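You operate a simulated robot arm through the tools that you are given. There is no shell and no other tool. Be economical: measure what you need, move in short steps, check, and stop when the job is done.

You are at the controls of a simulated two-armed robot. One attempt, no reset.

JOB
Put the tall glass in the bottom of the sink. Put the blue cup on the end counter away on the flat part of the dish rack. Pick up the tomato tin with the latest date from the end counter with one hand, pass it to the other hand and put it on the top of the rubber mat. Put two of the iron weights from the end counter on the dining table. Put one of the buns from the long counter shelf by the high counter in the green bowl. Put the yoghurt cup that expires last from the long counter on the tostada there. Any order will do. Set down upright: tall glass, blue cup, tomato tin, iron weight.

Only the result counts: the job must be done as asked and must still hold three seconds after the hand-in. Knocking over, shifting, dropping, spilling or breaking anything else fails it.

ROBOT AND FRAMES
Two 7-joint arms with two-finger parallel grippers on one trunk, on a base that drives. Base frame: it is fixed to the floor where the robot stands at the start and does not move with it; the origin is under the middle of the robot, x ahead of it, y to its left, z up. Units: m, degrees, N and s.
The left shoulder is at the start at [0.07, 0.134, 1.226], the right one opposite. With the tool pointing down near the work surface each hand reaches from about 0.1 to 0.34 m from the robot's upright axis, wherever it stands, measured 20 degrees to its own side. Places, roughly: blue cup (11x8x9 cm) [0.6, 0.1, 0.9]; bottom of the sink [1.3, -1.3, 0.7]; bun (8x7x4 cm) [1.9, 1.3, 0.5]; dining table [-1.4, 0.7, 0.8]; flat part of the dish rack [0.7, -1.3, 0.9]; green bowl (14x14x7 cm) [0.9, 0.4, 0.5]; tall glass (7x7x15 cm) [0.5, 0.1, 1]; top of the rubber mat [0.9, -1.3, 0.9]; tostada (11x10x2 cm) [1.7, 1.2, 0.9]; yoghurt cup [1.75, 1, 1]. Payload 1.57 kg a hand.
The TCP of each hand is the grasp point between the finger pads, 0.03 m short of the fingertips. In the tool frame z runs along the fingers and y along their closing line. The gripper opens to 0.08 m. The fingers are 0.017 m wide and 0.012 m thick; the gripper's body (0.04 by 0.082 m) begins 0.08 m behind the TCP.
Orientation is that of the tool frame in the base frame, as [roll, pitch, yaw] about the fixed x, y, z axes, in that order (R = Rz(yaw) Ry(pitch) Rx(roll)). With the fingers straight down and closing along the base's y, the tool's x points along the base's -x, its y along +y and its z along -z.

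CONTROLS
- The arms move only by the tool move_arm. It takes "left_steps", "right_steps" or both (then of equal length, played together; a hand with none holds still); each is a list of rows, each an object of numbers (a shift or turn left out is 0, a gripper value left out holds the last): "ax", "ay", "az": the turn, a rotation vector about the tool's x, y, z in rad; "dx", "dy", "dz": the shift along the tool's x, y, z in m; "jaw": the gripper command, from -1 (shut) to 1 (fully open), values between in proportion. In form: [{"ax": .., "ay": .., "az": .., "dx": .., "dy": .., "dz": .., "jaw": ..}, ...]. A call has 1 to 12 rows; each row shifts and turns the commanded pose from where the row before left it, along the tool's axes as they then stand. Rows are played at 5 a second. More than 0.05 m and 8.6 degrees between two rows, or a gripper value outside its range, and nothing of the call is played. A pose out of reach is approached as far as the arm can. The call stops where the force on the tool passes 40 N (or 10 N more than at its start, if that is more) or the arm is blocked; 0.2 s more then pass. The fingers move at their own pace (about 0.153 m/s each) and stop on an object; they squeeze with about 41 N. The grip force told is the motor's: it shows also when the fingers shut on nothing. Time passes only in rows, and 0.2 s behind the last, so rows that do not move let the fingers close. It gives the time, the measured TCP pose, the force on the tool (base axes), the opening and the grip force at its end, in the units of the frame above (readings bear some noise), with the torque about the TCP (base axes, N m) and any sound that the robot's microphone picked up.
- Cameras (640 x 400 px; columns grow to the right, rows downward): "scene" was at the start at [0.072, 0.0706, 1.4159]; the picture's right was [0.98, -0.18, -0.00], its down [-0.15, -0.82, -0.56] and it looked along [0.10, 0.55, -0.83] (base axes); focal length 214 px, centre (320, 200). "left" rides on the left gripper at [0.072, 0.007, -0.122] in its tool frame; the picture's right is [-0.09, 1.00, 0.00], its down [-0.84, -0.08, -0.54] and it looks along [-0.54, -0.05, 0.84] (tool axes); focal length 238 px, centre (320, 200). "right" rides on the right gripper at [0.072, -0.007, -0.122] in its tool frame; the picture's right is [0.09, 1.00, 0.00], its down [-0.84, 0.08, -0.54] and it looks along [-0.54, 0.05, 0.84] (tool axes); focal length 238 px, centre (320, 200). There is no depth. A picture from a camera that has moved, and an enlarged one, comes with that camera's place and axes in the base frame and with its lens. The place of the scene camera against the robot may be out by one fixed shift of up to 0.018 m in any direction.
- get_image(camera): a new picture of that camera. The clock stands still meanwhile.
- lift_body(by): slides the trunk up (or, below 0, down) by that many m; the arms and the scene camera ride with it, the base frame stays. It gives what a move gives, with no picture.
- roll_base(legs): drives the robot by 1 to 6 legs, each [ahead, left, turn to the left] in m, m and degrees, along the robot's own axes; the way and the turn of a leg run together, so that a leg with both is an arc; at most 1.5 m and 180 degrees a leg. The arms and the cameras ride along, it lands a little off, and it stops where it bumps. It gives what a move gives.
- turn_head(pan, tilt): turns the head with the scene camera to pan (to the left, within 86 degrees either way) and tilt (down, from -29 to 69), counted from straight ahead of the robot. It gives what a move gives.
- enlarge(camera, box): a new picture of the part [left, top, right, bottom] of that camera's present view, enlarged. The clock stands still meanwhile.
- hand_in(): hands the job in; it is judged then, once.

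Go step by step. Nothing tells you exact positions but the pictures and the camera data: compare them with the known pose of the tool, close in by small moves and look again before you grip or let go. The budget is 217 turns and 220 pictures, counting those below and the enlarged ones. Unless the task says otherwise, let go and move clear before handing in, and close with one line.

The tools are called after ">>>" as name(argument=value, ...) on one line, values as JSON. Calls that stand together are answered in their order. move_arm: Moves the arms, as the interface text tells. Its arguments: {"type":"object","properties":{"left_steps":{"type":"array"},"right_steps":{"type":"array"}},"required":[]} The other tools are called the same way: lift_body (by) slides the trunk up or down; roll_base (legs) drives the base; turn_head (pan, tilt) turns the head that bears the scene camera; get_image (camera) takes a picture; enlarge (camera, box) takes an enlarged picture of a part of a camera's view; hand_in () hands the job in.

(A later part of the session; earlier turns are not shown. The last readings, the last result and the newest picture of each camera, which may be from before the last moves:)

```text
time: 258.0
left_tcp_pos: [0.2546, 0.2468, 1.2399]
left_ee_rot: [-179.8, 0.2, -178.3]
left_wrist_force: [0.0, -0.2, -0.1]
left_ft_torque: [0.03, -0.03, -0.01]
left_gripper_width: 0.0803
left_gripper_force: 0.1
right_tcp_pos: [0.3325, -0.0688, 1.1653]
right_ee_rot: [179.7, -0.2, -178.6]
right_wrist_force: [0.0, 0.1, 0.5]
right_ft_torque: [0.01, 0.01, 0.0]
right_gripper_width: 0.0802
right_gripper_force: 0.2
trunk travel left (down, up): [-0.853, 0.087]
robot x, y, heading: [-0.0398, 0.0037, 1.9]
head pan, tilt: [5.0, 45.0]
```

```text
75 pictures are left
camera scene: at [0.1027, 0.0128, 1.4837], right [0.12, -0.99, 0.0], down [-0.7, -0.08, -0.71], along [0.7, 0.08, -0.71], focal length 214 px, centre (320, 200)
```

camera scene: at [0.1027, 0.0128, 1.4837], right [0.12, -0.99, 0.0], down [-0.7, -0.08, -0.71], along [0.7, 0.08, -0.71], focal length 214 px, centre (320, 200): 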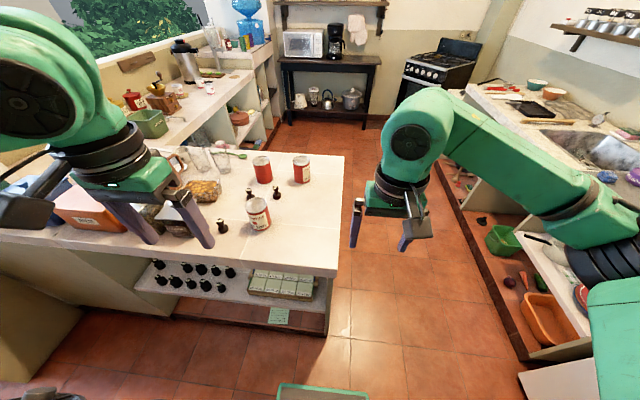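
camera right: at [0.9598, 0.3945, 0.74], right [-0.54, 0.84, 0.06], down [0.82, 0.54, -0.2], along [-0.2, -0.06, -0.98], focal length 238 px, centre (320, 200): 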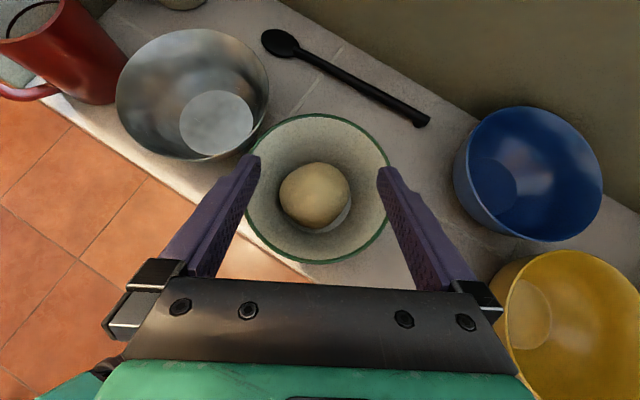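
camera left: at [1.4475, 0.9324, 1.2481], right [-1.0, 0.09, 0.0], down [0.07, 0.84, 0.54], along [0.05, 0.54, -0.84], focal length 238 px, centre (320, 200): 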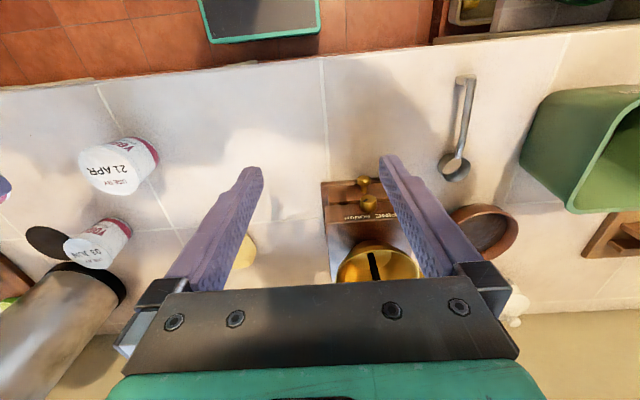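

I'm back at the start side. Plan: right hand picks the SEP 2027 tin from above, then hands it to the left. Drive close.

>>> roll_base(legs=[[0, 0.28, -1.9], [0.14, 0, 0]])

>>> move_arm(right_steps=[{"dx": -0.03, "dy": 0.01}, {"dx": -0.03, "dy": 0.01}, {"dx": -0.02, "dy": 0.01}, {}])

>>> get_image(camera="right")

>>> turn_head(pan=0, tilt=58)

>>> get_image(camera="scene")

```text
time: 260.9
left_tcp_pos: [0.3965, 0.5182, 1.2408]
left_ee_rot: [-179.8, 0.4, 179.8]
left_wrist_force: [-0.6, 0.8, 0.0]
left_ft_torque: [0.02, -0.02, -0.01]
left_gripper_width: 0.08
left_gripper_force: 0.1
right_tcp_pos: [0.4617, 0.2012, 1.1671]
right_ee_rot: [179.6, -0.1, 179.6]
right_wrist_force: [-0.2, -1.4, 0.6]
right_ft_torque: [-0.03, 0.02, -0.02]
right_gripper_width: 0.08
right_gripper_force: 0.1
trunk travel left (down, up): [-0.853, 0.087]
robot x, y, heading: [0.0982, 0.2838, -0.0]
head pan, tilt: [5.0, 45.0]
```

```text
time: 261.9
left_tcp_pos: [0.3993, 0.5189, 1.24]
left_ee_rot: [-179.8, 0.0, 179.7]
left_wrist_force: [0.2, -0.8, 0.4]
left_ft_torque: [-0.01, -0.01, -0.01]
left_gripper_width: 0.08
left_gripper_force: 0.1
right_tcp_pos: [0.5458, 0.2304, 1.1658]
right_ee_rot: [179.5, -0.1, 179.7]
right_wrist_force: [-0.1, -0.5, 0.4]
right_ft_torque: [0.0, -0.02, 0.01]
right_gripper_width: 0.0801
right_gripper_force: 0.0
trunk travel left (down, up): [-0.853, 0.087]
robot x, y, heading: [0.099, 0.2885, -0.5]
head pan, tilt: [5.0, 45.0]
```

```text
74 pictures are left
camera right: at [0.4745, 0.2237, 1.2883], right [-0.09, 1.0, 0.01], down [0.84, 0.07, 0.54], along [0.54, 0.05, -0.84], focal length 238 px, centre (320, 200)
```

right: 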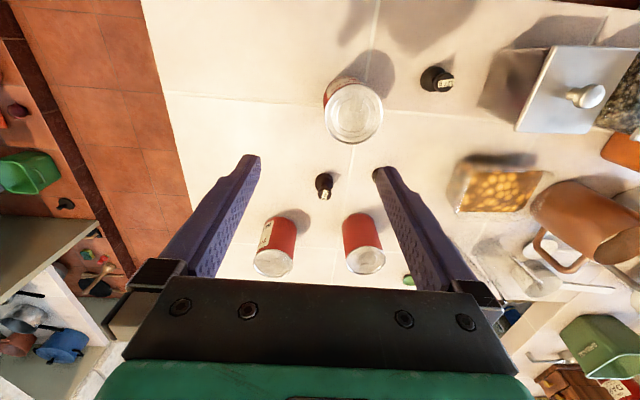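

```text
time: 262.6
left_tcp_pos: [0.3999, 0.5183, 1.2399]
left_ee_rot: [-179.8, 0.1, 179.9]
left_wrist_force: [0.6, 0.2, 0.0]
left_ft_torque: [0.0, 0.04, 0.04]
left_gripper_width: 0.0798
left_gripper_force: 0.0
right_tcp_pos: [0.546, 0.2298, 1.1665]
right_ee_rot: [179.6, -0.2, 179.6]
right_wrist_force: [0.2, -0.3, -0.1]
right_ft_torque: [-0.01, 0.0, -0.01]
right_gripper_width: 0.0799
right_gripper_force: 0.1
trunk travel left (down, up): [-0.853, 0.087]
robot x, y, heading: [0.0997, 0.2859, -0.2]
head pan, tilt: [0.0, 58.0]
```

```text
73 pictures are left
camera scene: at [0.2267, 0.2836, 1.4666], right [0.0, -1.0, 0.0], down [-0.85, 0.0, -0.53], along [0.53, 0.0, -0.85], focal length 214 px, centre (320, 200)
```

scene: 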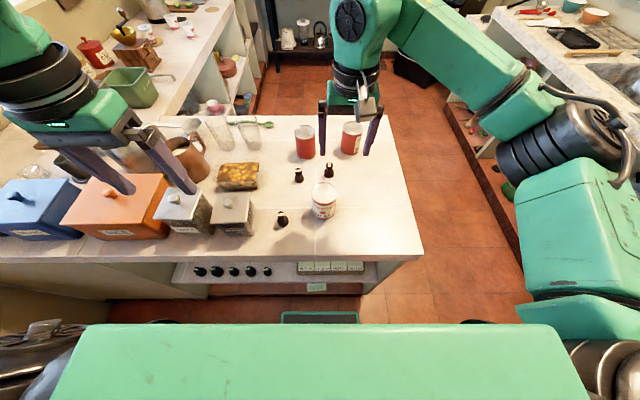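

Tin SEP 2027 is at about (0.54, 0.273). I align above it.

>>> move_arm(right_steps=[{"dx": 0.006, "dy": 0.043}, {"dz": 0.045}, {"dz": 0.045}, {}])

>>> get_image(camera="right")

```text
time: 263.6
left_tcp_pos: [0.3985, 0.52, 1.2398]
left_ee_rot: [-179.9, 0.1, 179.8]
left_wrist_force: [-0.3, -1.1, 0.4]
left_ft_torque: [-0.03, 0.01, -0.03]
left_gripper_width: 0.0801
left_gripper_force: 0.1
right_tcp_pos: [0.5396, 0.2739, 1.0763]
right_ee_rot: [179.8, -0.1, 179.7]
right_wrist_force: [-0.1, 0.5, 0.0]
right_ft_torque: [-0.03, 0.05, 0.03]
right_gripper_width: 0.0801
right_gripper_force: 0.1
trunk travel left (down, up): [-0.853, 0.087]
robot x, y, heading: [0.0987, 0.2862, -0.1]
head pan, tilt: [0.0, 58.0]
```

```text
72 pictures are left
camera right: at [0.4678, 0.2685, 1.1982], right [-0.08, 1.0, 0.01], down [0.84, 0.07, 0.54], along [0.54, 0.05, -0.84], focal length 238 px, centre (320, 200)
```

right: 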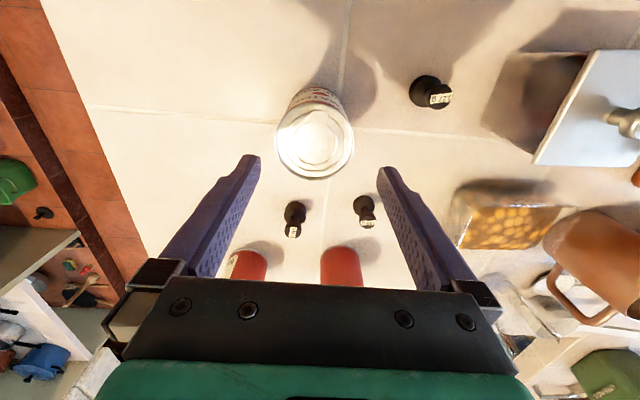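

>>> move_arm(right_steps=[{"dy": -0.003}, {"dz": 0.04}, {"dz": 0.03}, {}])

>>> get_image(camera="right")

```text
time: 264.6
left_tcp_pos: [0.3989, 0.5176, 1.24]
left_ee_rot: [-179.8, 0.1, 179.8]
left_wrist_force: [-0.5, 0.6, -0.2]
left_ft_torque: [0.0, -0.02, 0.0]
left_gripper_width: 0.0802
left_gripper_force: 0.0
right_tcp_pos: [0.538, 0.2697, 1.0052]
right_ee_rot: [179.5, -0.3, 179.6]
right_wrist_force: [0.0, 0.1, 0.4]
right_ft_torque: [0.02, 0.01, 0.01]
right_gripper_width: 0.0798
right_gripper_force: 0.0
trunk travel left (down, up): [-0.853, 0.087]
robot x, y, heading: [0.0995, 0.2847, -0.3]
head pan, tilt: [0.0, 58.0]
```

```text
71 pictures are left
camera right: at [0.4668, 0.2646, 1.1275], right [-0.08, 1.0, 0.01], down [0.84, 0.07, 0.54], along [0.54, 0.05, -0.84], focal length 238 px, centre (320, 200)
```

right: 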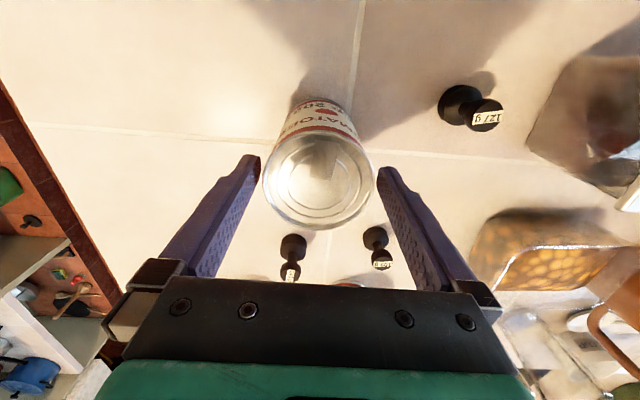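

>>> move_arm(right_steps=[{"dz": 0.015}, {"dz": 0.015}, {}, {"jaw": 0.6}, {"jaw": 0.0}, {"jaw": -1}, {}, {}])

>>> get_image(camera="right")

```text
time: 266.4
left_tcp_pos: [0.3984, 0.5175, 1.2398]
left_ee_rot: [-179.8, 0.1, 179.8]
left_wrist_force: [-0.4, 0.1, -0.1]
left_ft_torque: [-0.02, 0.03, 0.02]
left_gripper_width: 0.0801
left_gripper_force: 0.1
right_tcp_pos: [0.5385, 0.272, 0.977]
right_ee_rot: [179.5, -0.3, 179.5]
right_wrist_force: [0.7, -0.9, 0.4]
right_ft_torque: [-0.19, -0.06, 0.02]
right_gripper_width: 0.0674
right_gripper_force: 41.1
trunk travel left (down, up): [-0.853, 0.087]
robot x, y, heading: [0.0993, 0.2857, -0.1]
head pan, tilt: [0.0, 58.0]
```

```text
70 pictures are left
camera right: at [0.4675, 0.265, 1.099], right [-0.08, 1.0, 0.01], down [0.84, 0.07, 0.54], along [0.54, 0.05, -0.84], focal length 238 px, centre (320, 200)
```

right: 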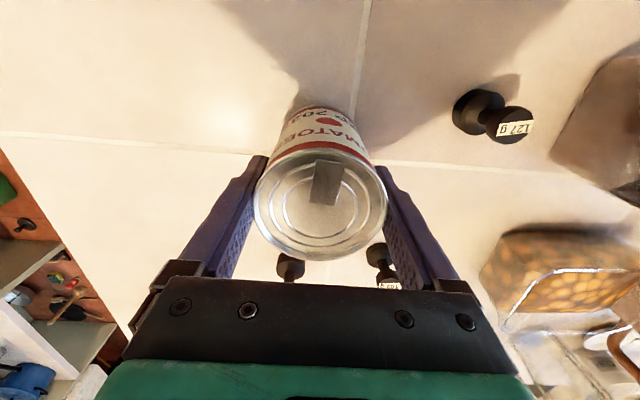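

Tin gripped (6.7 cm). Lift, back away from the counter for the hand-over, and start pitching the left hand.

>>> move_arm(right_steps=[{"dz": -0.03}, {"dz": -0.04}, {"dz": -0.045}, {"dz": -0.045}, {"dz": -0.04}, {}])

>>> roll_base(legs=[[-0.4, 0, 0]])

>>> move_arm(left_steps=[{"ay": -0.131, "dz": 0.03}, {"ay": -0.131, "dz": 0.03}, {"ay": -0.131}, {"ay": -0.131}, {"ay": -0.131}, {"ay": -0.131}, {"ay": -0.131}, {"ay": -0.131}, {}], right_steps=[{"dx": -0.02}, {"dx": -0.02}, {}, {}, {}, {}, {}, {}, {}])

>>> get_image(camera="scene")

```text
time: 267.8
left_tcp_pos: [0.3992, 0.5176, 1.2387]
left_ee_rot: [-179.8, 0.1, 179.8]
left_wrist_force: [0.4, -0.1, 0.1]
left_ft_torque: [-0.02, -0.04, 0.0]
left_gripper_width: 0.08
left_gripper_force: 0.0
right_tcp_pos: [0.5414, 0.2685, 1.1745]
right_ee_rot: [179.7, -0.2, 179.6]
right_wrist_force: [-0.1, 0.4, -3.7]
right_ft_torque: [0.02, -0.01, -0.01]
right_gripper_width: 0.0675
right_gripper_force: 40.7
trunk travel left (down, up): [-0.853, 0.087]
robot x, y, heading: [0.0986, 0.282, -0.4]
head pan, tilt: [0.0, 58.0]
```

```text
time: 270.3
left_tcp_pos: [0.001, 0.5189, 1.2384]
left_ee_rot: [-179.8, 0.0, 179.3]
left_wrist_force: [0.0, -0.3, -0.1]
left_ft_torque: [0.02, 0.02, -0.01]
left_gripper_width: 0.0801
left_gripper_force: 0.0
right_tcp_pos: [0.1399, 0.2677, 1.1737]
right_ee_rot: [179.6, -0.4, 179.1]
right_wrist_force: [0.4, -0.3, -4.3]
right_ft_torque: [-0.01, 0.0, -0.02]
right_gripper_width: 0.0674
right_gripper_force: 41.4
trunk travel left (down, up): [-0.853, 0.087]
robot x, y, heading: [-0.3048, 0.2854, -0.4]
head pan, tilt: [0.0, 58.0]
```

```text
time: 272.3
left_tcp_pos: [0.1252, 0.6041, 1.3462]
left_ee_rot: [-179.5, 60.1, 179.6]
left_wrist_force: [-0.9, 0.1, 0.7]
left_ft_torque: [0.01, 0.01, -0.03]
left_gripper_width: 0.0799
left_gripper_force: 0.0
left hand out of reach, approached as far as the arm can: row 1, 2, 3, 4, 5, 6, 7, 8
right_tcp_pos: [0.1802, 0.2685, 1.1751]
right_ee_rot: [179.6, -0.1, 179.0]
right_wrist_force: [0.5, -0.1, -4.2]
right_ft_torque: [0.03, 0.0, -0.02]
right_gripper_width: 0.0671
right_gripper_force: 40.6
trunk travel left (down, up): [-0.853, 0.087]
robot x, y, heading: [-0.303, 0.2875, -0.8]
head pan, tilt: [0.0, 58.0]
```

```text
69 pictures are left
camera scene: at [-0.1741, 0.2858, 1.4665], right [-0.01, -1.0, 0.0], down [-0.85, 0.01, -0.53], along [0.53, -0.01, -0.85], focal length 214 px, centre (320, 200)
```

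scene: 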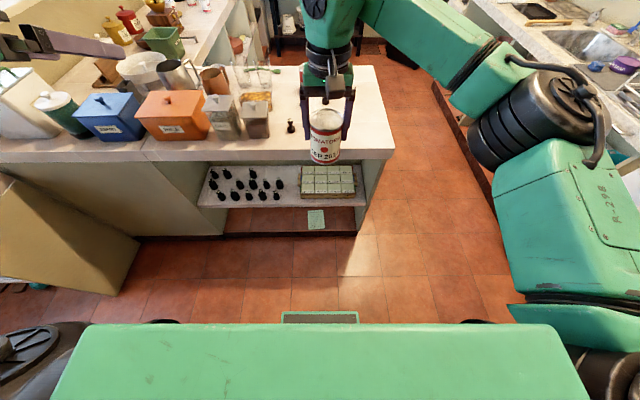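

The tin (SEP 2027) is held up clear. I bring the left hand, pitched 60° forward, behind the tin at a lower level.

>>> move_arm(left_steps=[{"dx": 0.044, "dz": 0.008}, {"dx": 0.044, "dz": 0.008}, {"dx": 0.044, "dz": 0.008}, {"dx": 0.0435, "dz": 0.008}, {"dy": -0.045}, {"dy": -0.045}, {"dy": -0.045}, {"dy": -0.045}, {}])

>>> turn_head(pan=10, tilt=50)

>>> get_image(camera="scene")

```text
time: 274.3
left_tcp_pos: [0.1761, 0.5217, 1.2224]
left_ee_rot: [-179.8, 60.2, 179.6]
left_wrist_force: [-0.6, -0.2, 0.3]
left_ft_torque: [0.03, -0.01, 0.02]
left_gripper_width: 0.0801
left_gripper_force: 0.0
left hand out of reach, approached as far as the arm can: row 1, 2, 3, 6, 7, 8
right_tcp_pos: [0.1797, 0.2667, 1.1753]
right_ee_rot: [179.6, -0.3, 179.1]
right_wrist_force: [-0.2, -0.3, -3.5]
right_ft_torque: [-0.04, 0.01, -0.02]
right_gripper_width: 0.0673
right_gripper_force: 40.8
trunk travel left (down, up): [-0.853, 0.087]
robot x, y, heading: [-0.3035, 0.2856, -0.5]
head pan, tilt: [0.0, 58.0]
```

```text
time: 275.1
left_tcp_pos: [0.1755, 0.5208, 1.2231]
left_ee_rot: [-179.8, 60.1, 179.6]
left_wrist_force: [0.8, 0.5, 0.4]
left_ft_torque: [-0.01, 0.02, 0.02]
left_gripper_width: 0.0799
left_gripper_force: 0.1
right_tcp_pos: [0.1815, 0.268, 1.1756]
right_ee_rot: [179.7, -0.2, 179.1]
right_wrist_force: [0.4, -0.4, -3.7]
right_ft_torque: [0.0, 0.0, -0.03]
right_gripper_width: 0.0671
right_gripper_force: 40.9
trunk travel left (down, up): [-0.853, 0.087]
robot x, y, heading: [-0.3031, 0.2883, -0.7]
head pan, tilt: [10.0, 50.0]
```

```text
68 pictures are left
camera scene: at [-0.1675, 0.2995, 1.4767], right [0.16, -0.99, 0.0], down [-0.76, -0.12, -0.64], along [0.63, 0.1, -0.77], focal length 214 px, centre (320, 200)
```

scene: 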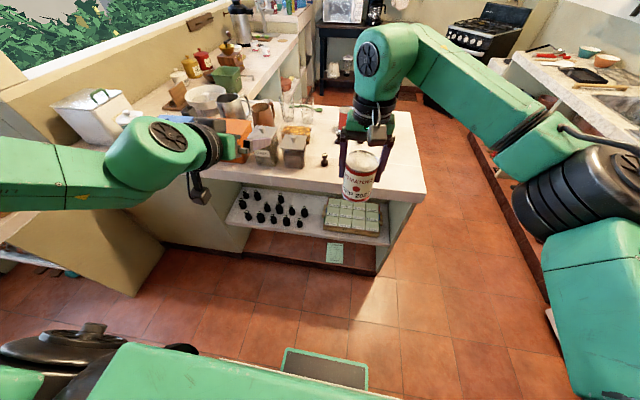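

The pitched left hand can't get that close to the body, so instead I'll slide it under the tin (raised) and let the tin come down between its fingers.

>>> move_arm(left_steps=[{"dx": 0.0347, "dz": 0.02}, {"dx": 0.0347, "dz": 0.02}, {"dx": 0.0347, "dz": 0.02}, {"dy": -0.042}, {"dy": -0.042}, {"dy": -0.042}, {"dy": -0.042}, {"dy": -0.042}, {"dy": -0.042}, {}], right_steps=[{"dz": -0.03}, {"dz": -0.03}, {"dz": -0.03}, {}, {}, {}, {}, {}, {}, {}])

>>> get_image(camera="scene")

>>> get_image(camera="left")

```text
time: 277.2
left_tcp_pos: [0.1723, 0.328, 1.1291]
left_ee_rot: [-179.6, 60.0, 179.6]
left_wrist_force: [-0.7, -0.2, -0.7]
left_ft_torque: [0.01, -0.02, -0.02]
left_gripper_width: 0.08
left_gripper_force: 0.1
left hand out of reach, approached as far as the arm can: row 8, 9
right_tcp_pos: [0.1806, 0.2677, 1.2658]
right_ee_rot: [179.6, -0.3, 179.1]
right_wrist_force: [-0.2, 0.0, -3.5]
right_ft_torque: [0.0, 0.0, -0.02]
right_gripper_width: 0.0672
right_gripper_force: 40.9
trunk travel left (down, up): [-0.853, 0.087]
robot x, y, heading: [-0.3046, 0.2901, -0.7]
head pan, tilt: [10.0, 50.0]
```

```text
67 pictures are left
camera scene: at [-0.1668, 0.2986, 1.4766], right [0.16, -0.99, 0.0], down [-0.76, -0.12, -0.64], along [0.63, 0.1, -0.77], focal length 214 px, centre (320, 200)
```

scene: 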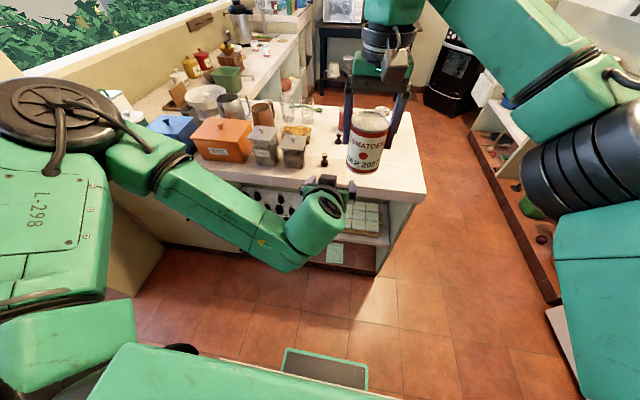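

```text
66 pictures are left
camera left: at [0.0305, 0.337, 1.1274], right [0.06, 1.0, 0.08], down [-0.05, -0.07, 1.0], along [1.0, -0.06, 0.05], focal length 238 px, centre (320, 200)
```

left: 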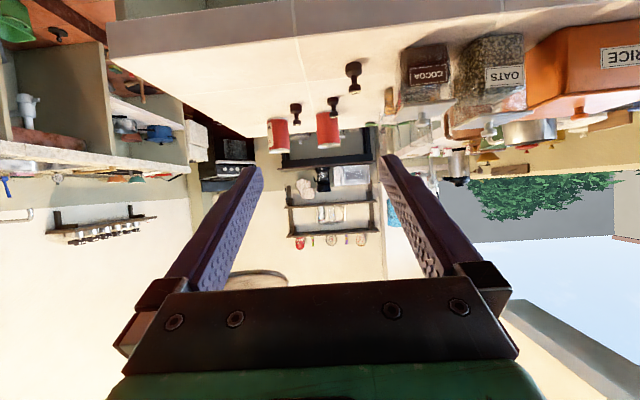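

I lower the left hand slightly and slide the tin sideways above its open fingers.

>>> move_arm(left_steps=[{"dx": 0.026, "dz": 0.015}, {}, {}, {}], right_steps=[{"dz": -0.015}, {"dy": 0.03, "dx": 0.004}, {"dy": 0.03, "dx": 0.004}, {}])

>>> get_image(camera="left")

>>> get_image(camera="right")

```text
time: 278.2
left_tcp_pos: [0.1727, 0.3407, 1.1054]
left_ee_rot: [-179.5, 60.1, 179.5]
left_wrist_force: [-1.5, -0.2, 0.7]
left_ft_torque: [0.0, -0.01, -0.02]
left_gripper_width: 0.08
left_gripper_force: 0.0
left hand out of reach, approached as far as the arm can: row 1
right_tcp_pos: [0.1726, 0.3273, 1.2822]
right_ee_rot: [179.5, -0.2, 179.1]
right_wrist_force: [0.1, -0.6, -4.0]
right_ft_torque: [-0.03, -0.01, 0.01]
right_gripper_width: 0.0672
right_gripper_force: 40.6
trunk travel left (down, up): [-0.853, 0.087]
robot x, y, heading: [-0.3051, 0.2858, -0.8]
head pan, tilt: [10.0, 50.0]
```

```text
65 pictures are left
camera left: at [0.0303, 0.3493, 1.1039], right [0.06, 1.0, 0.08], down [-0.05, -0.07, 1.0], along [1.0, -0.06, 0.05], focal length 238 px, centre (320, 200)
```

left: 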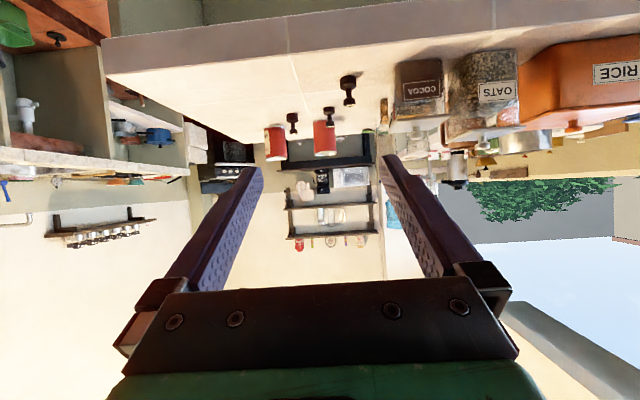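

```text
64 pictures are left
camera right: at [0.1011, 0.3217, 1.4031], right [-0.08, 1.0, 0.01], down [0.84, 0.06, 0.54], along [0.54, 0.05, -0.84], focal length 238 px, centre (320, 200)
```

right: 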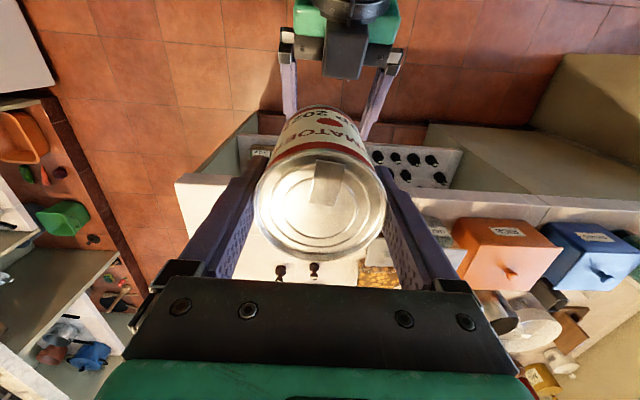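

Aligned within 1.3 cm; I correct and lower the tin between the left fingers.

>>> move_arm(right_steps=[{"dy": 0.0134}, {"dz": 0.03}, {"dz": 0.03}, {"dz": 0.03}, {"dz": 0.024}, {}])

>>> get_image(camera="left")

>>> get_image(camera="scene")

```text
time: 279.6
left_tcp_pos: [0.1719, 0.3406, 1.1059]
left_ee_rot: [-179.6, 60.0, 179.6]
left_wrist_force: [0.2, -0.4, 0.7]
left_ft_torque: [-0.01, -0.02, 0.0]
left_gripper_width: 0.0801
left_gripper_force: 0.1
right_tcp_pos: [0.1723, 0.3427, 1.1655]
right_ee_rot: [179.6, -0.1, 179.2]
right_wrist_force: [-0.2, 0.2, -4.0]
right_ft_torque: [0.03, 0.0, -0.02]
right_gripper_width: 0.0675
right_gripper_force: 41.3
trunk travel left (down, up): [-0.853, 0.087]
robot x, y, heading: [-0.3032, 0.2871, -0.7]
head pan, tilt: [10.0, 50.0]
```

```text
63 pictures are left
camera left: at [0.0303, 0.3497, 1.1039], right [0.06, 1.0, 0.08], down [-0.05, -0.07, 1.0], along [1.0, -0.06, 0.05], focal length 238 px, centre (320, 200)
```

left: 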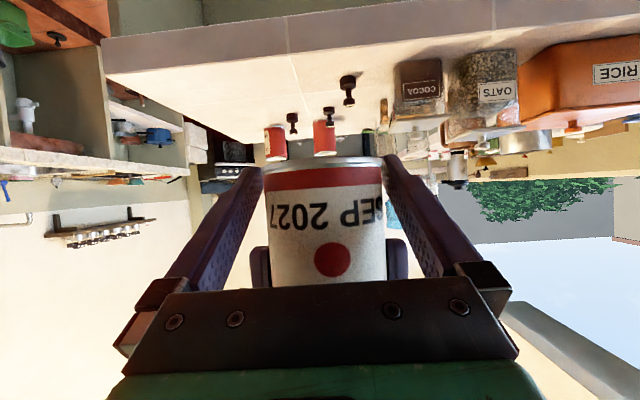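

```text
62 pictures are left
camera scene: at [-0.1671, 0.2988, 1.4767], right [0.16, -0.99, 0.0], down [-0.76, -0.12, -0.64], along [0.63, 0.1, -0.77], focal length 214 px, centre (320, 200)
```

scene: 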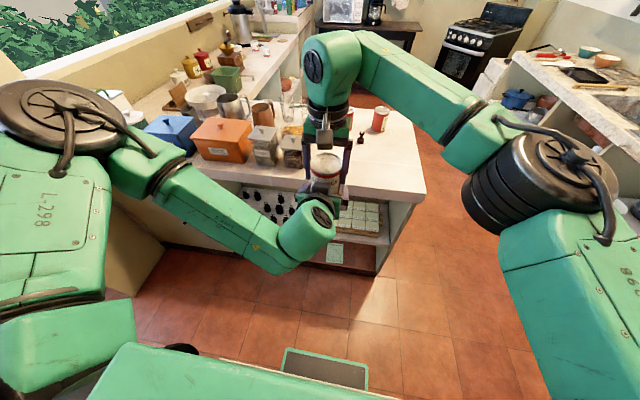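

The tin stands between the left fingers. Close left, then open the right and raise it.

>>> move_arm(left_steps=[{"jaw": 0.6}, {"jaw": 0}, {"jaw": -1}, {}, {}, {}])

>>> move_arm(right_steps=[{"jaw": -0.2}, {"jaw": 0.8}, {"jaw": 1}, {}, {"dz": -0.02}, {"dz": -0.03}, {"dz": -0.03}, {"dz": -0.03}, {}])

>>> get_image(camera="scene")

>>> get_image(camera="left")

```text
time: 281.1
left_tcp_pos: [0.1717, 0.3413, 1.1054]
left_ee_rot: [-179.6, 60.1, 179.6]
left_wrist_force: [1.1, 15.9, 1.0]
left_ft_torque: [-0.08, 0.05, -0.09]
left_gripper_width: 0.0671
left_gripper_force: 40.8
right_tcp_pos: [0.1723, 0.3432, 1.1665]
right_ee_rot: [179.8, -0.3, 179.1]
right_wrist_force: [-1.6, -16.2, -5.3]
right_ft_torque: [-0.86, 0.01, 0.06]
right_gripper_width: 0.067
right_gripper_force: 40.8
trunk travel left (down, up): [-0.853, 0.087]
robot x, y, heading: [-0.3033, 0.2864, -0.3]
head pan, tilt: [10.0, 50.0]
```

```text
time: 283.1
left_tcp_pos: [0.1731, 0.3426, 1.1043]
left_ee_rot: [-179.6, 60.1, 179.6]
left_wrist_force: [-0.1, 0.1, 0.1]
left_ft_torque: [-0.06, -0.01, 0.0]
left_gripper_width: 0.067
left_gripper_force: 41.2
right_tcp_pos: [0.172, 0.3435, 1.2763]
right_ee_rot: [179.6, -0.3, 179.1]
right_wrist_force: [-0.1, -0.6, 0.7]
right_ft_torque: [0.01, -0.02, -0.01]
right_gripper_width: 0.0798
right_gripper_force: 0.2
trunk travel left (down, up): [-0.853, 0.087]
robot x, y, heading: [-0.3033, 0.2871, -0.4]
head pan, tilt: [10.0, 50.0]
```

```text
61 pictures are left
camera scene: at [-0.1669, 0.2992, 1.4766], right [0.16, -0.99, 0.0], down [-0.76, -0.12, -0.64], along [0.63, 0.1, -0.77], focal length 214 px, centre (320, 200)
```

scene: 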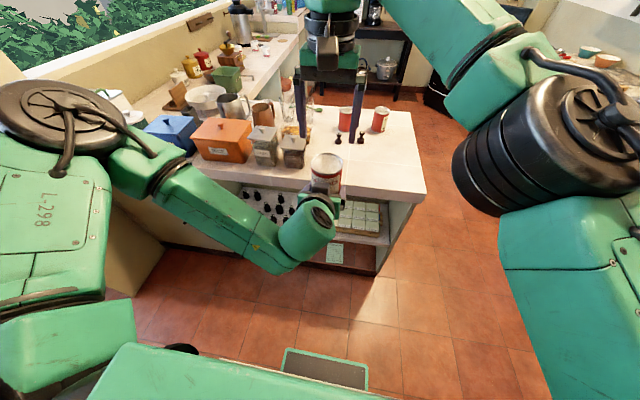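

```text
60 pictures are left
camera left: at [0.0304, 0.35, 1.1038], right [0.06, 1.0, 0.08], down [-0.05, -0.07, 1.0], along [1.0, -0.06, 0.05], focal length 238 px, centre (320, 200)
```

left: 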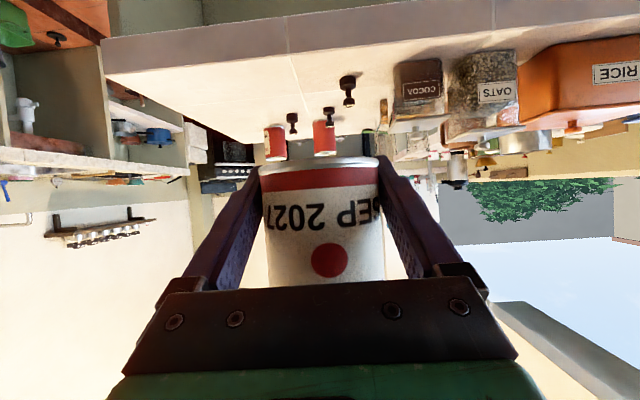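

Hand-over complete: the left hand holds the tin. I move the right hand aside and drive to the sink side facing the mat.

>>> move_arm(right_steps=[{"dx": 0.03, "dy": -0.035}, {"dx": 0.03, "dy": -0.035}, {"dx": 0.03, "dy": -0.035}, {"dx": 0.02, "dy": -0.03}, {}])

>>> roll_base(legs=[[0, -0.72, 0.4], [1.08, 0, 0], [0, 0, -90]])

>>> turn_head(pan=0, tilt=50)

>>> get_image(camera="scene")

```text
time: 284.2
left_tcp_pos: [0.1721, 0.3417, 1.1053]
left_ee_rot: [-179.4, 60.1, 179.6]
left_wrist_force: [0.0, -0.3, 0.3]
left_ft_torque: [-0.01, -0.02, 0.0]
left_gripper_width: 0.0668
left_gripper_force: 40.6
right_tcp_pos: [0.0622, 0.2075, 1.2758]
right_ee_rot: [179.7, -0.2, 179.2]
right_wrist_force: [0.9, 0.6, 0.9]
right_ft_torque: [0.04, -0.02, -0.01]
right_gripper_width: 0.0803
right_gripper_force: 0.0
trunk travel left (down, up): [-0.853, 0.087]
robot x, y, heading: [-0.3018, 0.2865, -0.6]
head pan, tilt: [10.0, 50.0]
```

```text
time: 297.2
left_tcp_pos: [0.8429, -0.8998, 1.1061]
left_ee_rot: [-179.5, 60.2, 90.7]
left_wrist_force: [0.8, -0.2, 0.1]
left_ft_torque: [0.01, -0.01, 0.0]
left_gripper_width: 0.0673
left_gripper_force: 40.9
right_tcp_pos: [0.7071, -0.7937, 1.2765]
right_ee_rot: [179.7, -0.2, 90.2]
right_wrist_force: [-0.5, 0.6, 0.5]
right_ft_torque: [-0.01, 0.03, 0.01]
right_gripper_width: 0.08
right_gripper_force: 0.0
trunk travel left (down, up): [-0.853, 0.087]
robot x, y, heading: [0.7797, -0.4257, -89.3]
head pan, tilt: [10.0, 50.0]
```

```text
time: 297.9
left_tcp_pos: [0.8431, -0.9, 1.1046]
left_ee_rot: [-179.6, 60.1, 90.7]
left_wrist_force: [-0.6, -0.3, -0.3]
left_ft_torque: [0.01, -0.02, 0.01]
left_gripper_width: 0.0669
left_gripper_force: 40.8
right_tcp_pos: [0.7067, -0.7931, 1.276]
right_ee_rot: [179.6, -0.2, 90.3]
right_wrist_force: [0.4, -0.4, 0.2]
right_ft_torque: [0.01, 0.0, -0.05]
right_gripper_width: 0.0802
right_gripper_force: 0.1
trunk travel left (down, up): [-0.853, 0.087]
robot x, y, heading: [0.7823, -0.4216, -89.5]
head pan, tilt: [0.0, 50.0]
```

```text
59 pictures are left
camera scene: at [0.7901, -0.5533, 1.4767], right [-1.0, -0.01, 0.0], down [-0.01, 0.77, -0.64], along [0.0, -0.64, -0.77], focal length 214 px, centre (320, 200)
```

scene: 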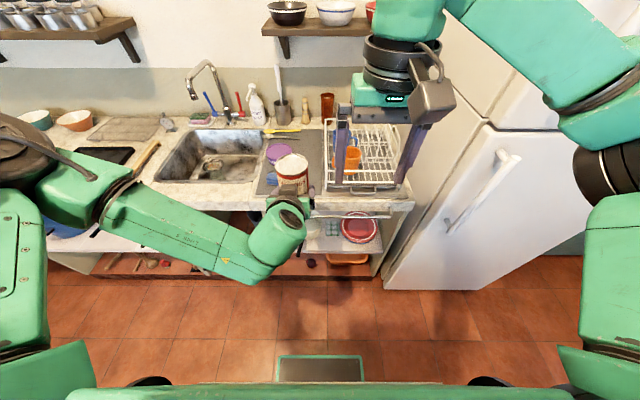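

Clear. I drive forward to bring the tin over the mat's free right part.

>>> roll_base(legs=[[0.265, 0.01, 0]])

>>> turn_head(pan=10, tilt=62)

>>> get_image(camera="scene")

>>> get_image(camera="right")

```text
time: 299.8
left_tcp_pos: [0.8559, -1.1597, 1.1061]
left_ee_rot: [-179.5, 60.3, 90.8]
left_wrist_force: [-0.4, 0.6, -3.1]
left_ft_torque: [0.02, 0.02, 0.02]
left_gripper_width: 0.0675
left_gripper_force: 41.4
right_tcp_pos: [0.7201, -1.0539, 1.2764]
right_ee_rot: [179.6, -0.1, 90.4]
right_wrist_force: [0.0, 0.1, -0.1]
right_ft_torque: [-0.04, -0.02, 0.01]
right_gripper_width: 0.0802
right_gripper_force: 0.1
trunk travel left (down, up): [-0.853, 0.087]
robot x, y, heading: [0.7888, -0.6817, -89.4]
head pan, tilt: [0.0, 50.0]
```

```text
time: 300.5
left_tcp_pos: [0.8578, -1.1618, 1.1047]
left_ee_rot: [-179.6, 60.0, 91.0]
left_wrist_force: [0.1, -0.2, -3.9]
left_ft_torque: [-0.01, 0.0, 0.0]
left_gripper_width: 0.0674
left_gripper_force: 40.9
right_tcp_pos: [0.7206, -1.0568, 1.2762]
right_ee_rot: [179.7, -0.2, 90.3]
right_wrist_force: [1.1, 0.4, 0.2]
right_ft_torque: [0.0, -0.03, 0.0]
right_gripper_width: 0.0799
right_gripper_force: 0.1
trunk travel left (down, up): [-0.853, 0.087]
robot x, y, heading: [0.7929, -0.6912, -89.2]
head pan, tilt: [10.0, 62.0]
```

```text
58 pictures are left
camera scene: at [0.8137, -0.8018, 1.4618], right [-0.98, -0.18, 0.0], down [-0.16, 0.87, -0.47], along [0.09, -0.46, -0.88], focal length 214 px, centre (320, 200)
```

scene: 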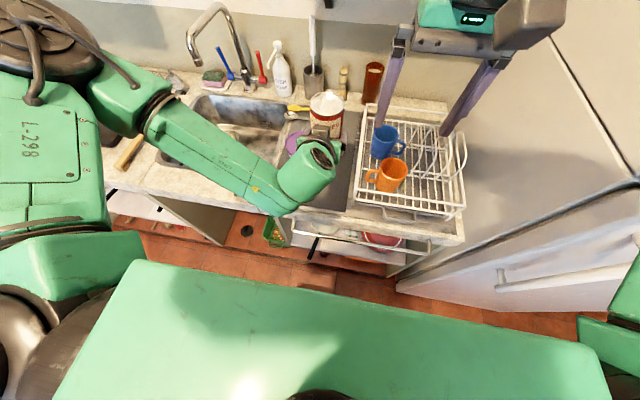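

```text
57 pictures are left
camera right: at [0.7126, -0.9835, 1.3981], right [0.99, 0.1, 0.01], down [0.08, -0.84, 0.54], along [0.06, -0.54, -0.84], focal length 238 px, centre (320, 200)
```

right: 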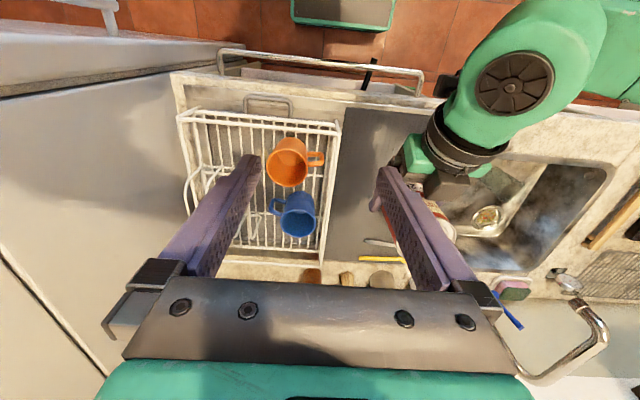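

I nudge right 1.5 cm away from soap/sponge and lower with the trunk.

>>> move_arm(left_steps=[{"dy": -0.012}, {}])

>>> lift_body(by=-0.14)

>>> get_image(camera="scene")

>>> get_image(camera="left")

```text
time: 301.1
left_tcp_pos: [0.854, -1.1607, 1.1097]
left_ee_rot: [-179.5, 60.0, 91.0]
left_wrist_force: [0.7, -0.8, -3.8]
left_ft_torque: [0.03, -0.01, 0.0]
left_gripper_width: 0.0669
left_gripper_force: 40.3
left hand out of reach, approached as far as the arm can: row 1
right_tcp_pos: [0.7208, -1.0559, 1.2761]
right_ee_rot: [179.6, -0.3, 90.3]
right_wrist_force: [0.5, 0.3, -0.4]
right_ft_torque: [0.0, 0.0, -0.03]
right_gripper_width: 0.0799
right_gripper_force: 0.0
trunk travel left (down, up): [-0.853, 0.087]
robot x, y, heading: [0.7946, -0.6866, -89.5]
head pan, tilt: [10.0, 62.0]
```

```text
time: 302.8
left_tcp_pos: [0.8541, -1.1611, 0.9693]
left_ee_rot: [-179.6, 59.9, 90.9]
left_wrist_force: [-0.1, -0.3, -3.0]
left_ft_torque: [0.01, -0.04, 0.02]
left_gripper_width: 0.0671
left_gripper_force: 41.0
right_tcp_pos: [0.7208, -1.0547, 1.135]
right_ee_rot: [179.6, -0.2, 90.5]
right_wrist_force: [0.3, -0.4, 0.4]
right_ft_torque: [0.02, 0.01, 0.0]
right_gripper_width: 0.0801
right_gripper_force: 0.1
trunk travel left (down, up): [-0.713, 0.227]
robot x, y, heading: [0.7954, -0.6872, -89.3]
head pan, tilt: [10.0, 62.0]
```

```text
56 pictures are left
camera scene: at [0.8137, -0.8011, 1.3219], right [-0.98, -0.18, 0.0], down [-0.16, 0.87, -0.47], along [0.09, -0.46, -0.88], focal length 214 px, centre (320, 200)
```

scene: 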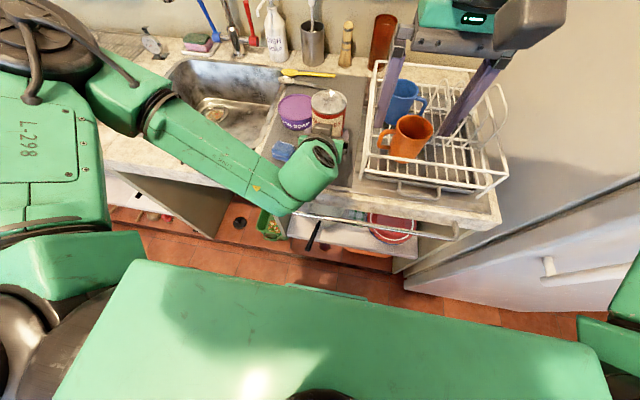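

```text
55 pictures are left
camera left: at [0.8592, -1.0188, 0.969], right [1.0, -0.04, 0.08], down [-0.07, 0.05, 1.0], along [-0.04, -1.0, 0.05], focal length 238 px, centre (320, 200)
```

left: 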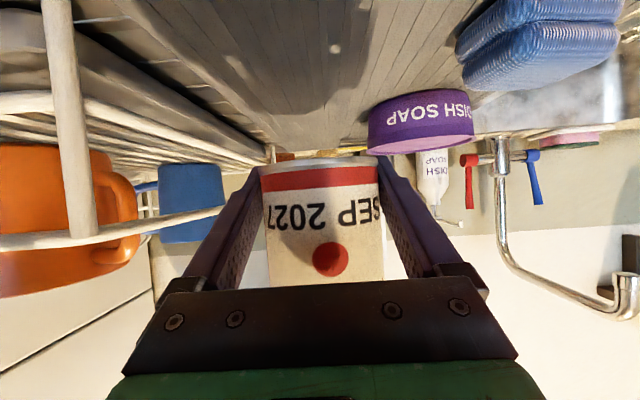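

Good. The tin hangs above the mat with soap and sponge clear. Lower further.

>>> lift_body(by=-0.026)

>>> move_arm(left_steps=[{"dx": 0.0035, "dz": 0.002}, {"dx": 0.0035, "dz": 0.002}, {}])

```text
time: 303.5
left_tcp_pos: [0.8533, -1.16, 0.9438]
left_ee_rot: [-179.5, 59.9, 90.8]
left_wrist_force: [-0.6, 0.2, -3.3]
left_ft_torque: [-0.01, 0.0, -0.03]
left_gripper_width: 0.0668
left_gripper_force: 41.0
right_tcp_pos: [0.7215, -1.0545, 1.1109]
right_ee_rot: [179.6, -0.1, 90.4]
right_wrist_force: [0.5, -0.2, -0.4]
right_ft_torque: [0.02, -0.04, 0.01]
right_gripper_width: 0.0799
right_gripper_force: 0.1
trunk travel left (down, up): [-0.687, 0.253]
robot x, y, heading: [0.7905, -0.6899, -89.6]
head pan, tilt: [10.0, 62.0]
```

```text
time: 304.3
left_tcp_pos: [0.8575, -1.1597, 0.9373]
left_ee_rot: [-179.4, 60.0, 90.9]
left_wrist_force: [-0.8, 0.4, -3.5]
left_ft_torque: [0.0, 0.0, 0.01]
left_gripper_width: 0.0671
left_gripper_force: 41.1
left hand out of reach, approached as far as the arm can: row 2
right_tcp_pos: [0.7211, -1.0536, 1.1101]
right_ee_rot: [179.5, -0.2, 90.5]
right_wrist_force: [0.9, -0.6, -0.5]
right_ft_torque: [-0.02, 0.0, 0.0]
right_gripper_width: 0.0799
right_gripper_force: 0.0
trunk travel left (down, up): [-0.687, 0.253]
robot x, y, heading: [0.7901, -0.6894, -89.5]
head pan, tilt: [10.0, 62.0]
```

>>> lift_body(by=-0.005)

>>> enlarge(camera="left", box=[230, 100, 500, 290])

```text
time: 304.9
left_tcp_pos: [0.8559, -1.1598, 0.9327]
left_ee_rot: [-179.5, 59.9, 90.9]
left_wrist_force: [-0.1, 0.4, -3.0]
left_ft_torque: [0.0, 0.03, 0.0]
left_gripper_width: 0.0668
left_gripper_force: 41.2
right_tcp_pos: [0.7205, -1.0546, 1.1053]
right_ee_rot: [179.6, -0.2, 90.4]
right_wrist_force: [0.1, 0.7, -0.3]
right_ft_torque: [0.04, 0.0, 0.01]
right_gripper_width: 0.0802
right_gripper_force: 0.1
trunk travel left (down, up): [-0.682, 0.258]
robot x, y, heading: [0.7914, -0.6891, -89.5]
head pan, tilt: [10.0, 62.0]
```

```text
2.11 times, centred on (365, 195) of left
camera zoom: at [0.8624, -1.0187, 0.9319], right [1.0, -0.04, 0.07], down [-0.07, 0.05, 1.0], along [-0.04, -1.0, 0.05], focal length 502 px, centre (225, 210)
```

zoom: 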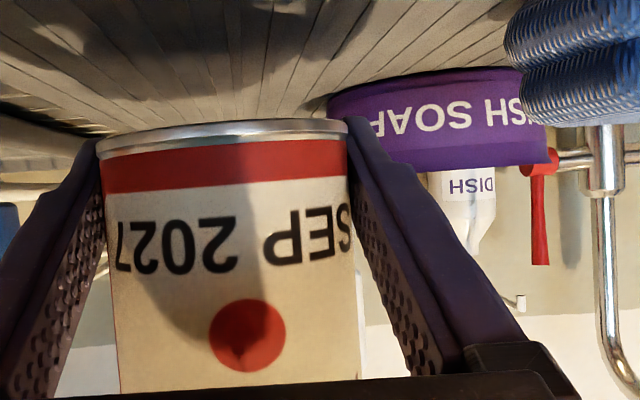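

The tin bottom looks only 1–2 cm above the mat. I go on in small steps.

>>> lift_body(by=-0.006)

>>> lift_body(by=-0.005)

>>> enlarge(camera="left", box=[230, 100, 500, 290])

```text
time: 305.4
left_tcp_pos: [0.8561, -1.1599, 0.9259]
left_ee_rot: [-179.4, 59.9, 91.0]
left_wrist_force: [-0.9, -0.4, -3.4]
left_ft_torque: [-0.02, 0.0, -0.02]
left_gripper_width: 0.067
left_gripper_force: 40.5
right_tcp_pos: [0.7204, -1.0557, 1.0989]
right_ee_rot: [179.7, -0.2, 90.4]
right_wrist_force: [0.0, 0.1, -0.5]
right_ft_torque: [0.03, 0.0, 0.01]
right_gripper_width: 0.0799
right_gripper_force: 0.0
trunk travel left (down, up): [-0.676, 0.264]
robot x, y, heading: [0.79, -0.6864, -89.3]
head pan, tilt: [10.0, 62.0]
```

```text
time: 306.0
left_tcp_pos: [0.8568, -1.1603, 0.9212]
left_ee_rot: [-179.5, 60.0, 90.9]
left_wrist_force: [0.2, 1.0, -3.7]
left_ft_torque: [-0.01, -0.03, 0.04]
left_gripper_width: 0.067
left_gripper_force: 41.1
right_tcp_pos: [0.7212, -1.0554, 1.0943]
right_ee_rot: [179.6, -0.2, 90.4]
right_wrist_force: [-0.2, -0.4, -0.1]
right_ft_torque: [0.01, 0.01, -0.01]
right_gripper_width: 0.0801
right_gripper_force: 0.1
trunk travel left (down, up): [-0.671, 0.269]
robot x, y, heading: [0.7917, -0.6862, -89.4]
head pan, tilt: [10.0, 62.0]
```

```text
2.11 times, centred on (365, 195) of left
camera zoom: at [0.8624, -1.0187, 0.9209], right [1.0, -0.04, 0.07], down [-0.07, 0.05, 1.0], along [-0.04, -1.0, 0.05], focal length 502 px, centre (225, 210)
```

zoom: 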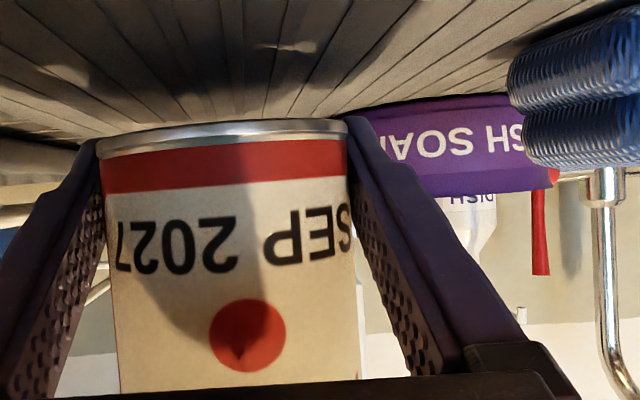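

Mat is about 2 cm below the tin; fingertips will touch slightly before. Lower a bit more, checking force.

>>> lift_body(by=-0.005)

>>> lift_body(by=-0.004)

>>> enlarge(camera="left", box=[230, 100, 500, 290])

```text
time: 306.5
left_tcp_pos: [0.8571, -1.16, 0.9169]
left_ee_rot: [-179.5, 60.0, 90.9]
left_wrist_force: [-0.3, -0.2, -4.3]
left_ft_torque: [0.02, -0.02, -0.01]
left_gripper_width: 0.067
left_gripper_force: 40.9
right_tcp_pos: [0.7203, -1.0544, 1.0895]
right_ee_rot: [179.7, -0.1, 90.3]
right_wrist_force: [-0.3, -0.5, 0.4]
right_ft_torque: [0.0, 0.0, 0.0]
right_gripper_width: 0.08
right_gripper_force: 0.0
trunk travel left (down, up): [-0.666, 0.274]
robot x, y, heading: [0.7941, -0.6857, -89.6]
head pan, tilt: [10.0, 62.0]
```

```text
time: 307.0
left_tcp_pos: [0.8568, -1.1608, 0.9124]
left_ee_rot: [-179.3, 60.0, 90.9]
left_wrist_force: [-0.5, -1.3, -4.0]
left_ft_torque: [-0.01, 0.01, -0.02]
left_gripper_width: 0.067
left_gripper_force: 41.0
right_tcp_pos: [0.7205, -1.0549, 1.0851]
right_ee_rot: [179.7, -0.2, 90.4]
right_wrist_force: [-0.9, 0.4, -0.6]
right_ft_torque: [0.0, -0.01, -0.02]
right_gripper_width: 0.08
right_gripper_force: 0.0
trunk travel left (down, up): [-0.662, 0.278]
robot x, y, heading: [0.7913, -0.6892, -89.5]
head pan, tilt: [10.0, 62.0]
```

```text
2.11 times, centred on (365, 195) of left
camera zoom: at [0.8624, -1.0187, 0.9119], right [1.0, -0.04, 0.07], down [-0.07, 0.05, 1.0], along [-0.04, -1.0, 0.05], focal length 502 px, centre (225, 210)
```

zoom: 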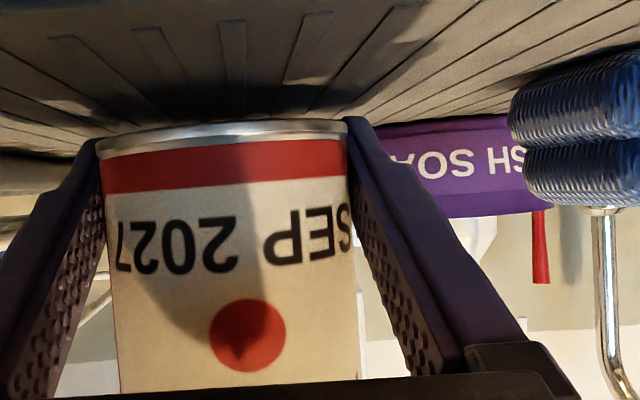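

>>> lift_body(by=-0.004)

>>> lift_body(by=-0.003)

```text
time: 307.6
left_tcp_pos: [0.8578, -1.1604, 0.9114]
left_ee_rot: [-179.4, 60.3, 90.9]
left_wrist_force: [1.1, -0.5, 6.6]
left_ft_torque: [-0.26, -0.41, -0.13]
left_gripper_width: 0.067
left_gripper_force: 40.7
right_tcp_pos: [0.7205, -1.054, 1.0812]
right_ee_rot: [179.6, -0.1, 90.3]
right_wrist_force: [-0.1, 0.3, -0.2]
right_ft_torque: [0.02, -0.01, 0.0]
right_gripper_width: 0.0797
right_gripper_force: 0.0
trunk travel left (down, up): [-0.658, 0.282]
robot x, y, heading: [0.7912, -0.6883, -89.4]
head pan, tilt: [10.0, 62.0]
```

```text
time: 308.1
left_tcp_pos: [0.8564, -1.1604, 0.9117]
left_ee_rot: [-179.4, 60.7, 90.9]
left_wrist_force: [3.2, -7.0, 26.6]
left_ft_torque: [-0.79, -1.19, -0.53]
left_gripper_width: 0.0668
left_gripper_force: 41.2
right_tcp_pos: [0.7214, -1.0526, 1.079]
right_ee_rot: [179.7, -0.1, 90.4]
right_wrist_force: [-0.3, 0.1, 0.2]
right_ft_torque: [0.0, -0.01, -0.01]
right_gripper_width: 0.0801
right_gripper_force: 0.0
trunk travel left (down, up): [-0.655, 0.285]
robot x, y, heading: [0.7946, -0.687, -89.3]
head pan, tilt: [10.0, 62.0]
```

The fingertip touches the mat (tin a few mm above). Relieve slightly, then open and let it settle.

>>> lift_body(by=0.004)

>>> move_arm(left_steps=[{"jaw": 0.8}, {"jaw": 1}, {}, {}, {}])

>>> enlarge(camera="left", box=[200, 100, 500, 290])

```text
time: 308.6
left_tcp_pos: [0.8571, -1.1594, 0.9112]
left_ee_rot: [-179.4, 60.2, 90.9]
left_wrist_force: [0.6, -9.6, 20.1]
left_ft_torque: [-0.76, -0.93, -0.33]
left_gripper_width: 0.0667
left_gripper_force: 41.2
right_tcp_pos: [0.7208, -1.0546, 1.0815]
right_ee_rot: [179.7, -0.1, 90.4]
right_wrist_force: [-0.1, 0.3, -0.3]
right_ft_torque: [0.01, 0.0, 0.0]
right_gripper_width: 0.08
right_gripper_force: 0.0
trunk travel left (down, up): [-0.659, 0.281]
robot x, y, heading: [0.7895, -0.6877, -89.3]
head pan, tilt: [10.0, 62.0]
```

```text
time: 309.8
left_tcp_pos: [0.8532, -1.1591, 0.9117]
left_ee_rot: [-179.5, 60.2, 90.6]
left_wrist_force: [-8.9, -7.3, 15.8]
left_ft_torque: [-0.49, -0.45, -0.49]
left_gripper_width: 0.0722
left_gripper_force: 0.1
right_tcp_pos: [0.7183, -1.0531, 1.083]
right_ee_rot: [179.5, -0.1, 90.4]
right_wrist_force: [0.0, 1.1, -0.1]
right_ft_torque: [0.0, 0.01, 0.0]
right_gripper_width: 0.08
right_gripper_force: 0.1
trunk travel left (down, up): [-0.659, 0.281]
robot x, y, heading: [0.7911, -0.6884, -89.4]
head pan, tilt: [10.0, 62.0]
```

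```text
2.11 times, centred on (350, 195) of left
camera zoom: at [0.8601, -1.0174, 0.9098], right [1.0, -0.04, 0.08], down [-0.07, 0.05, 1.0], along [-0.05, -1.0, 0.05], focal length 502 px, centre (257, 210)
```

zoom: 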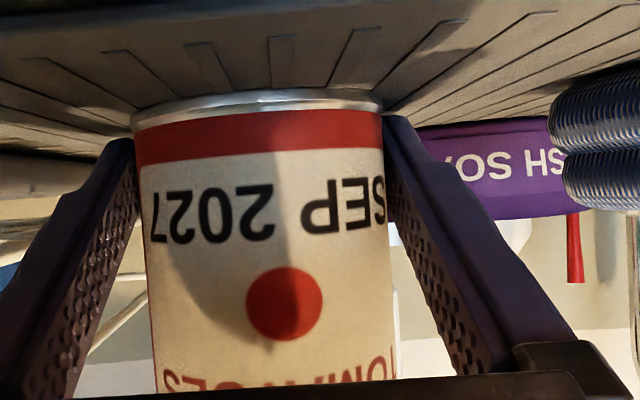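

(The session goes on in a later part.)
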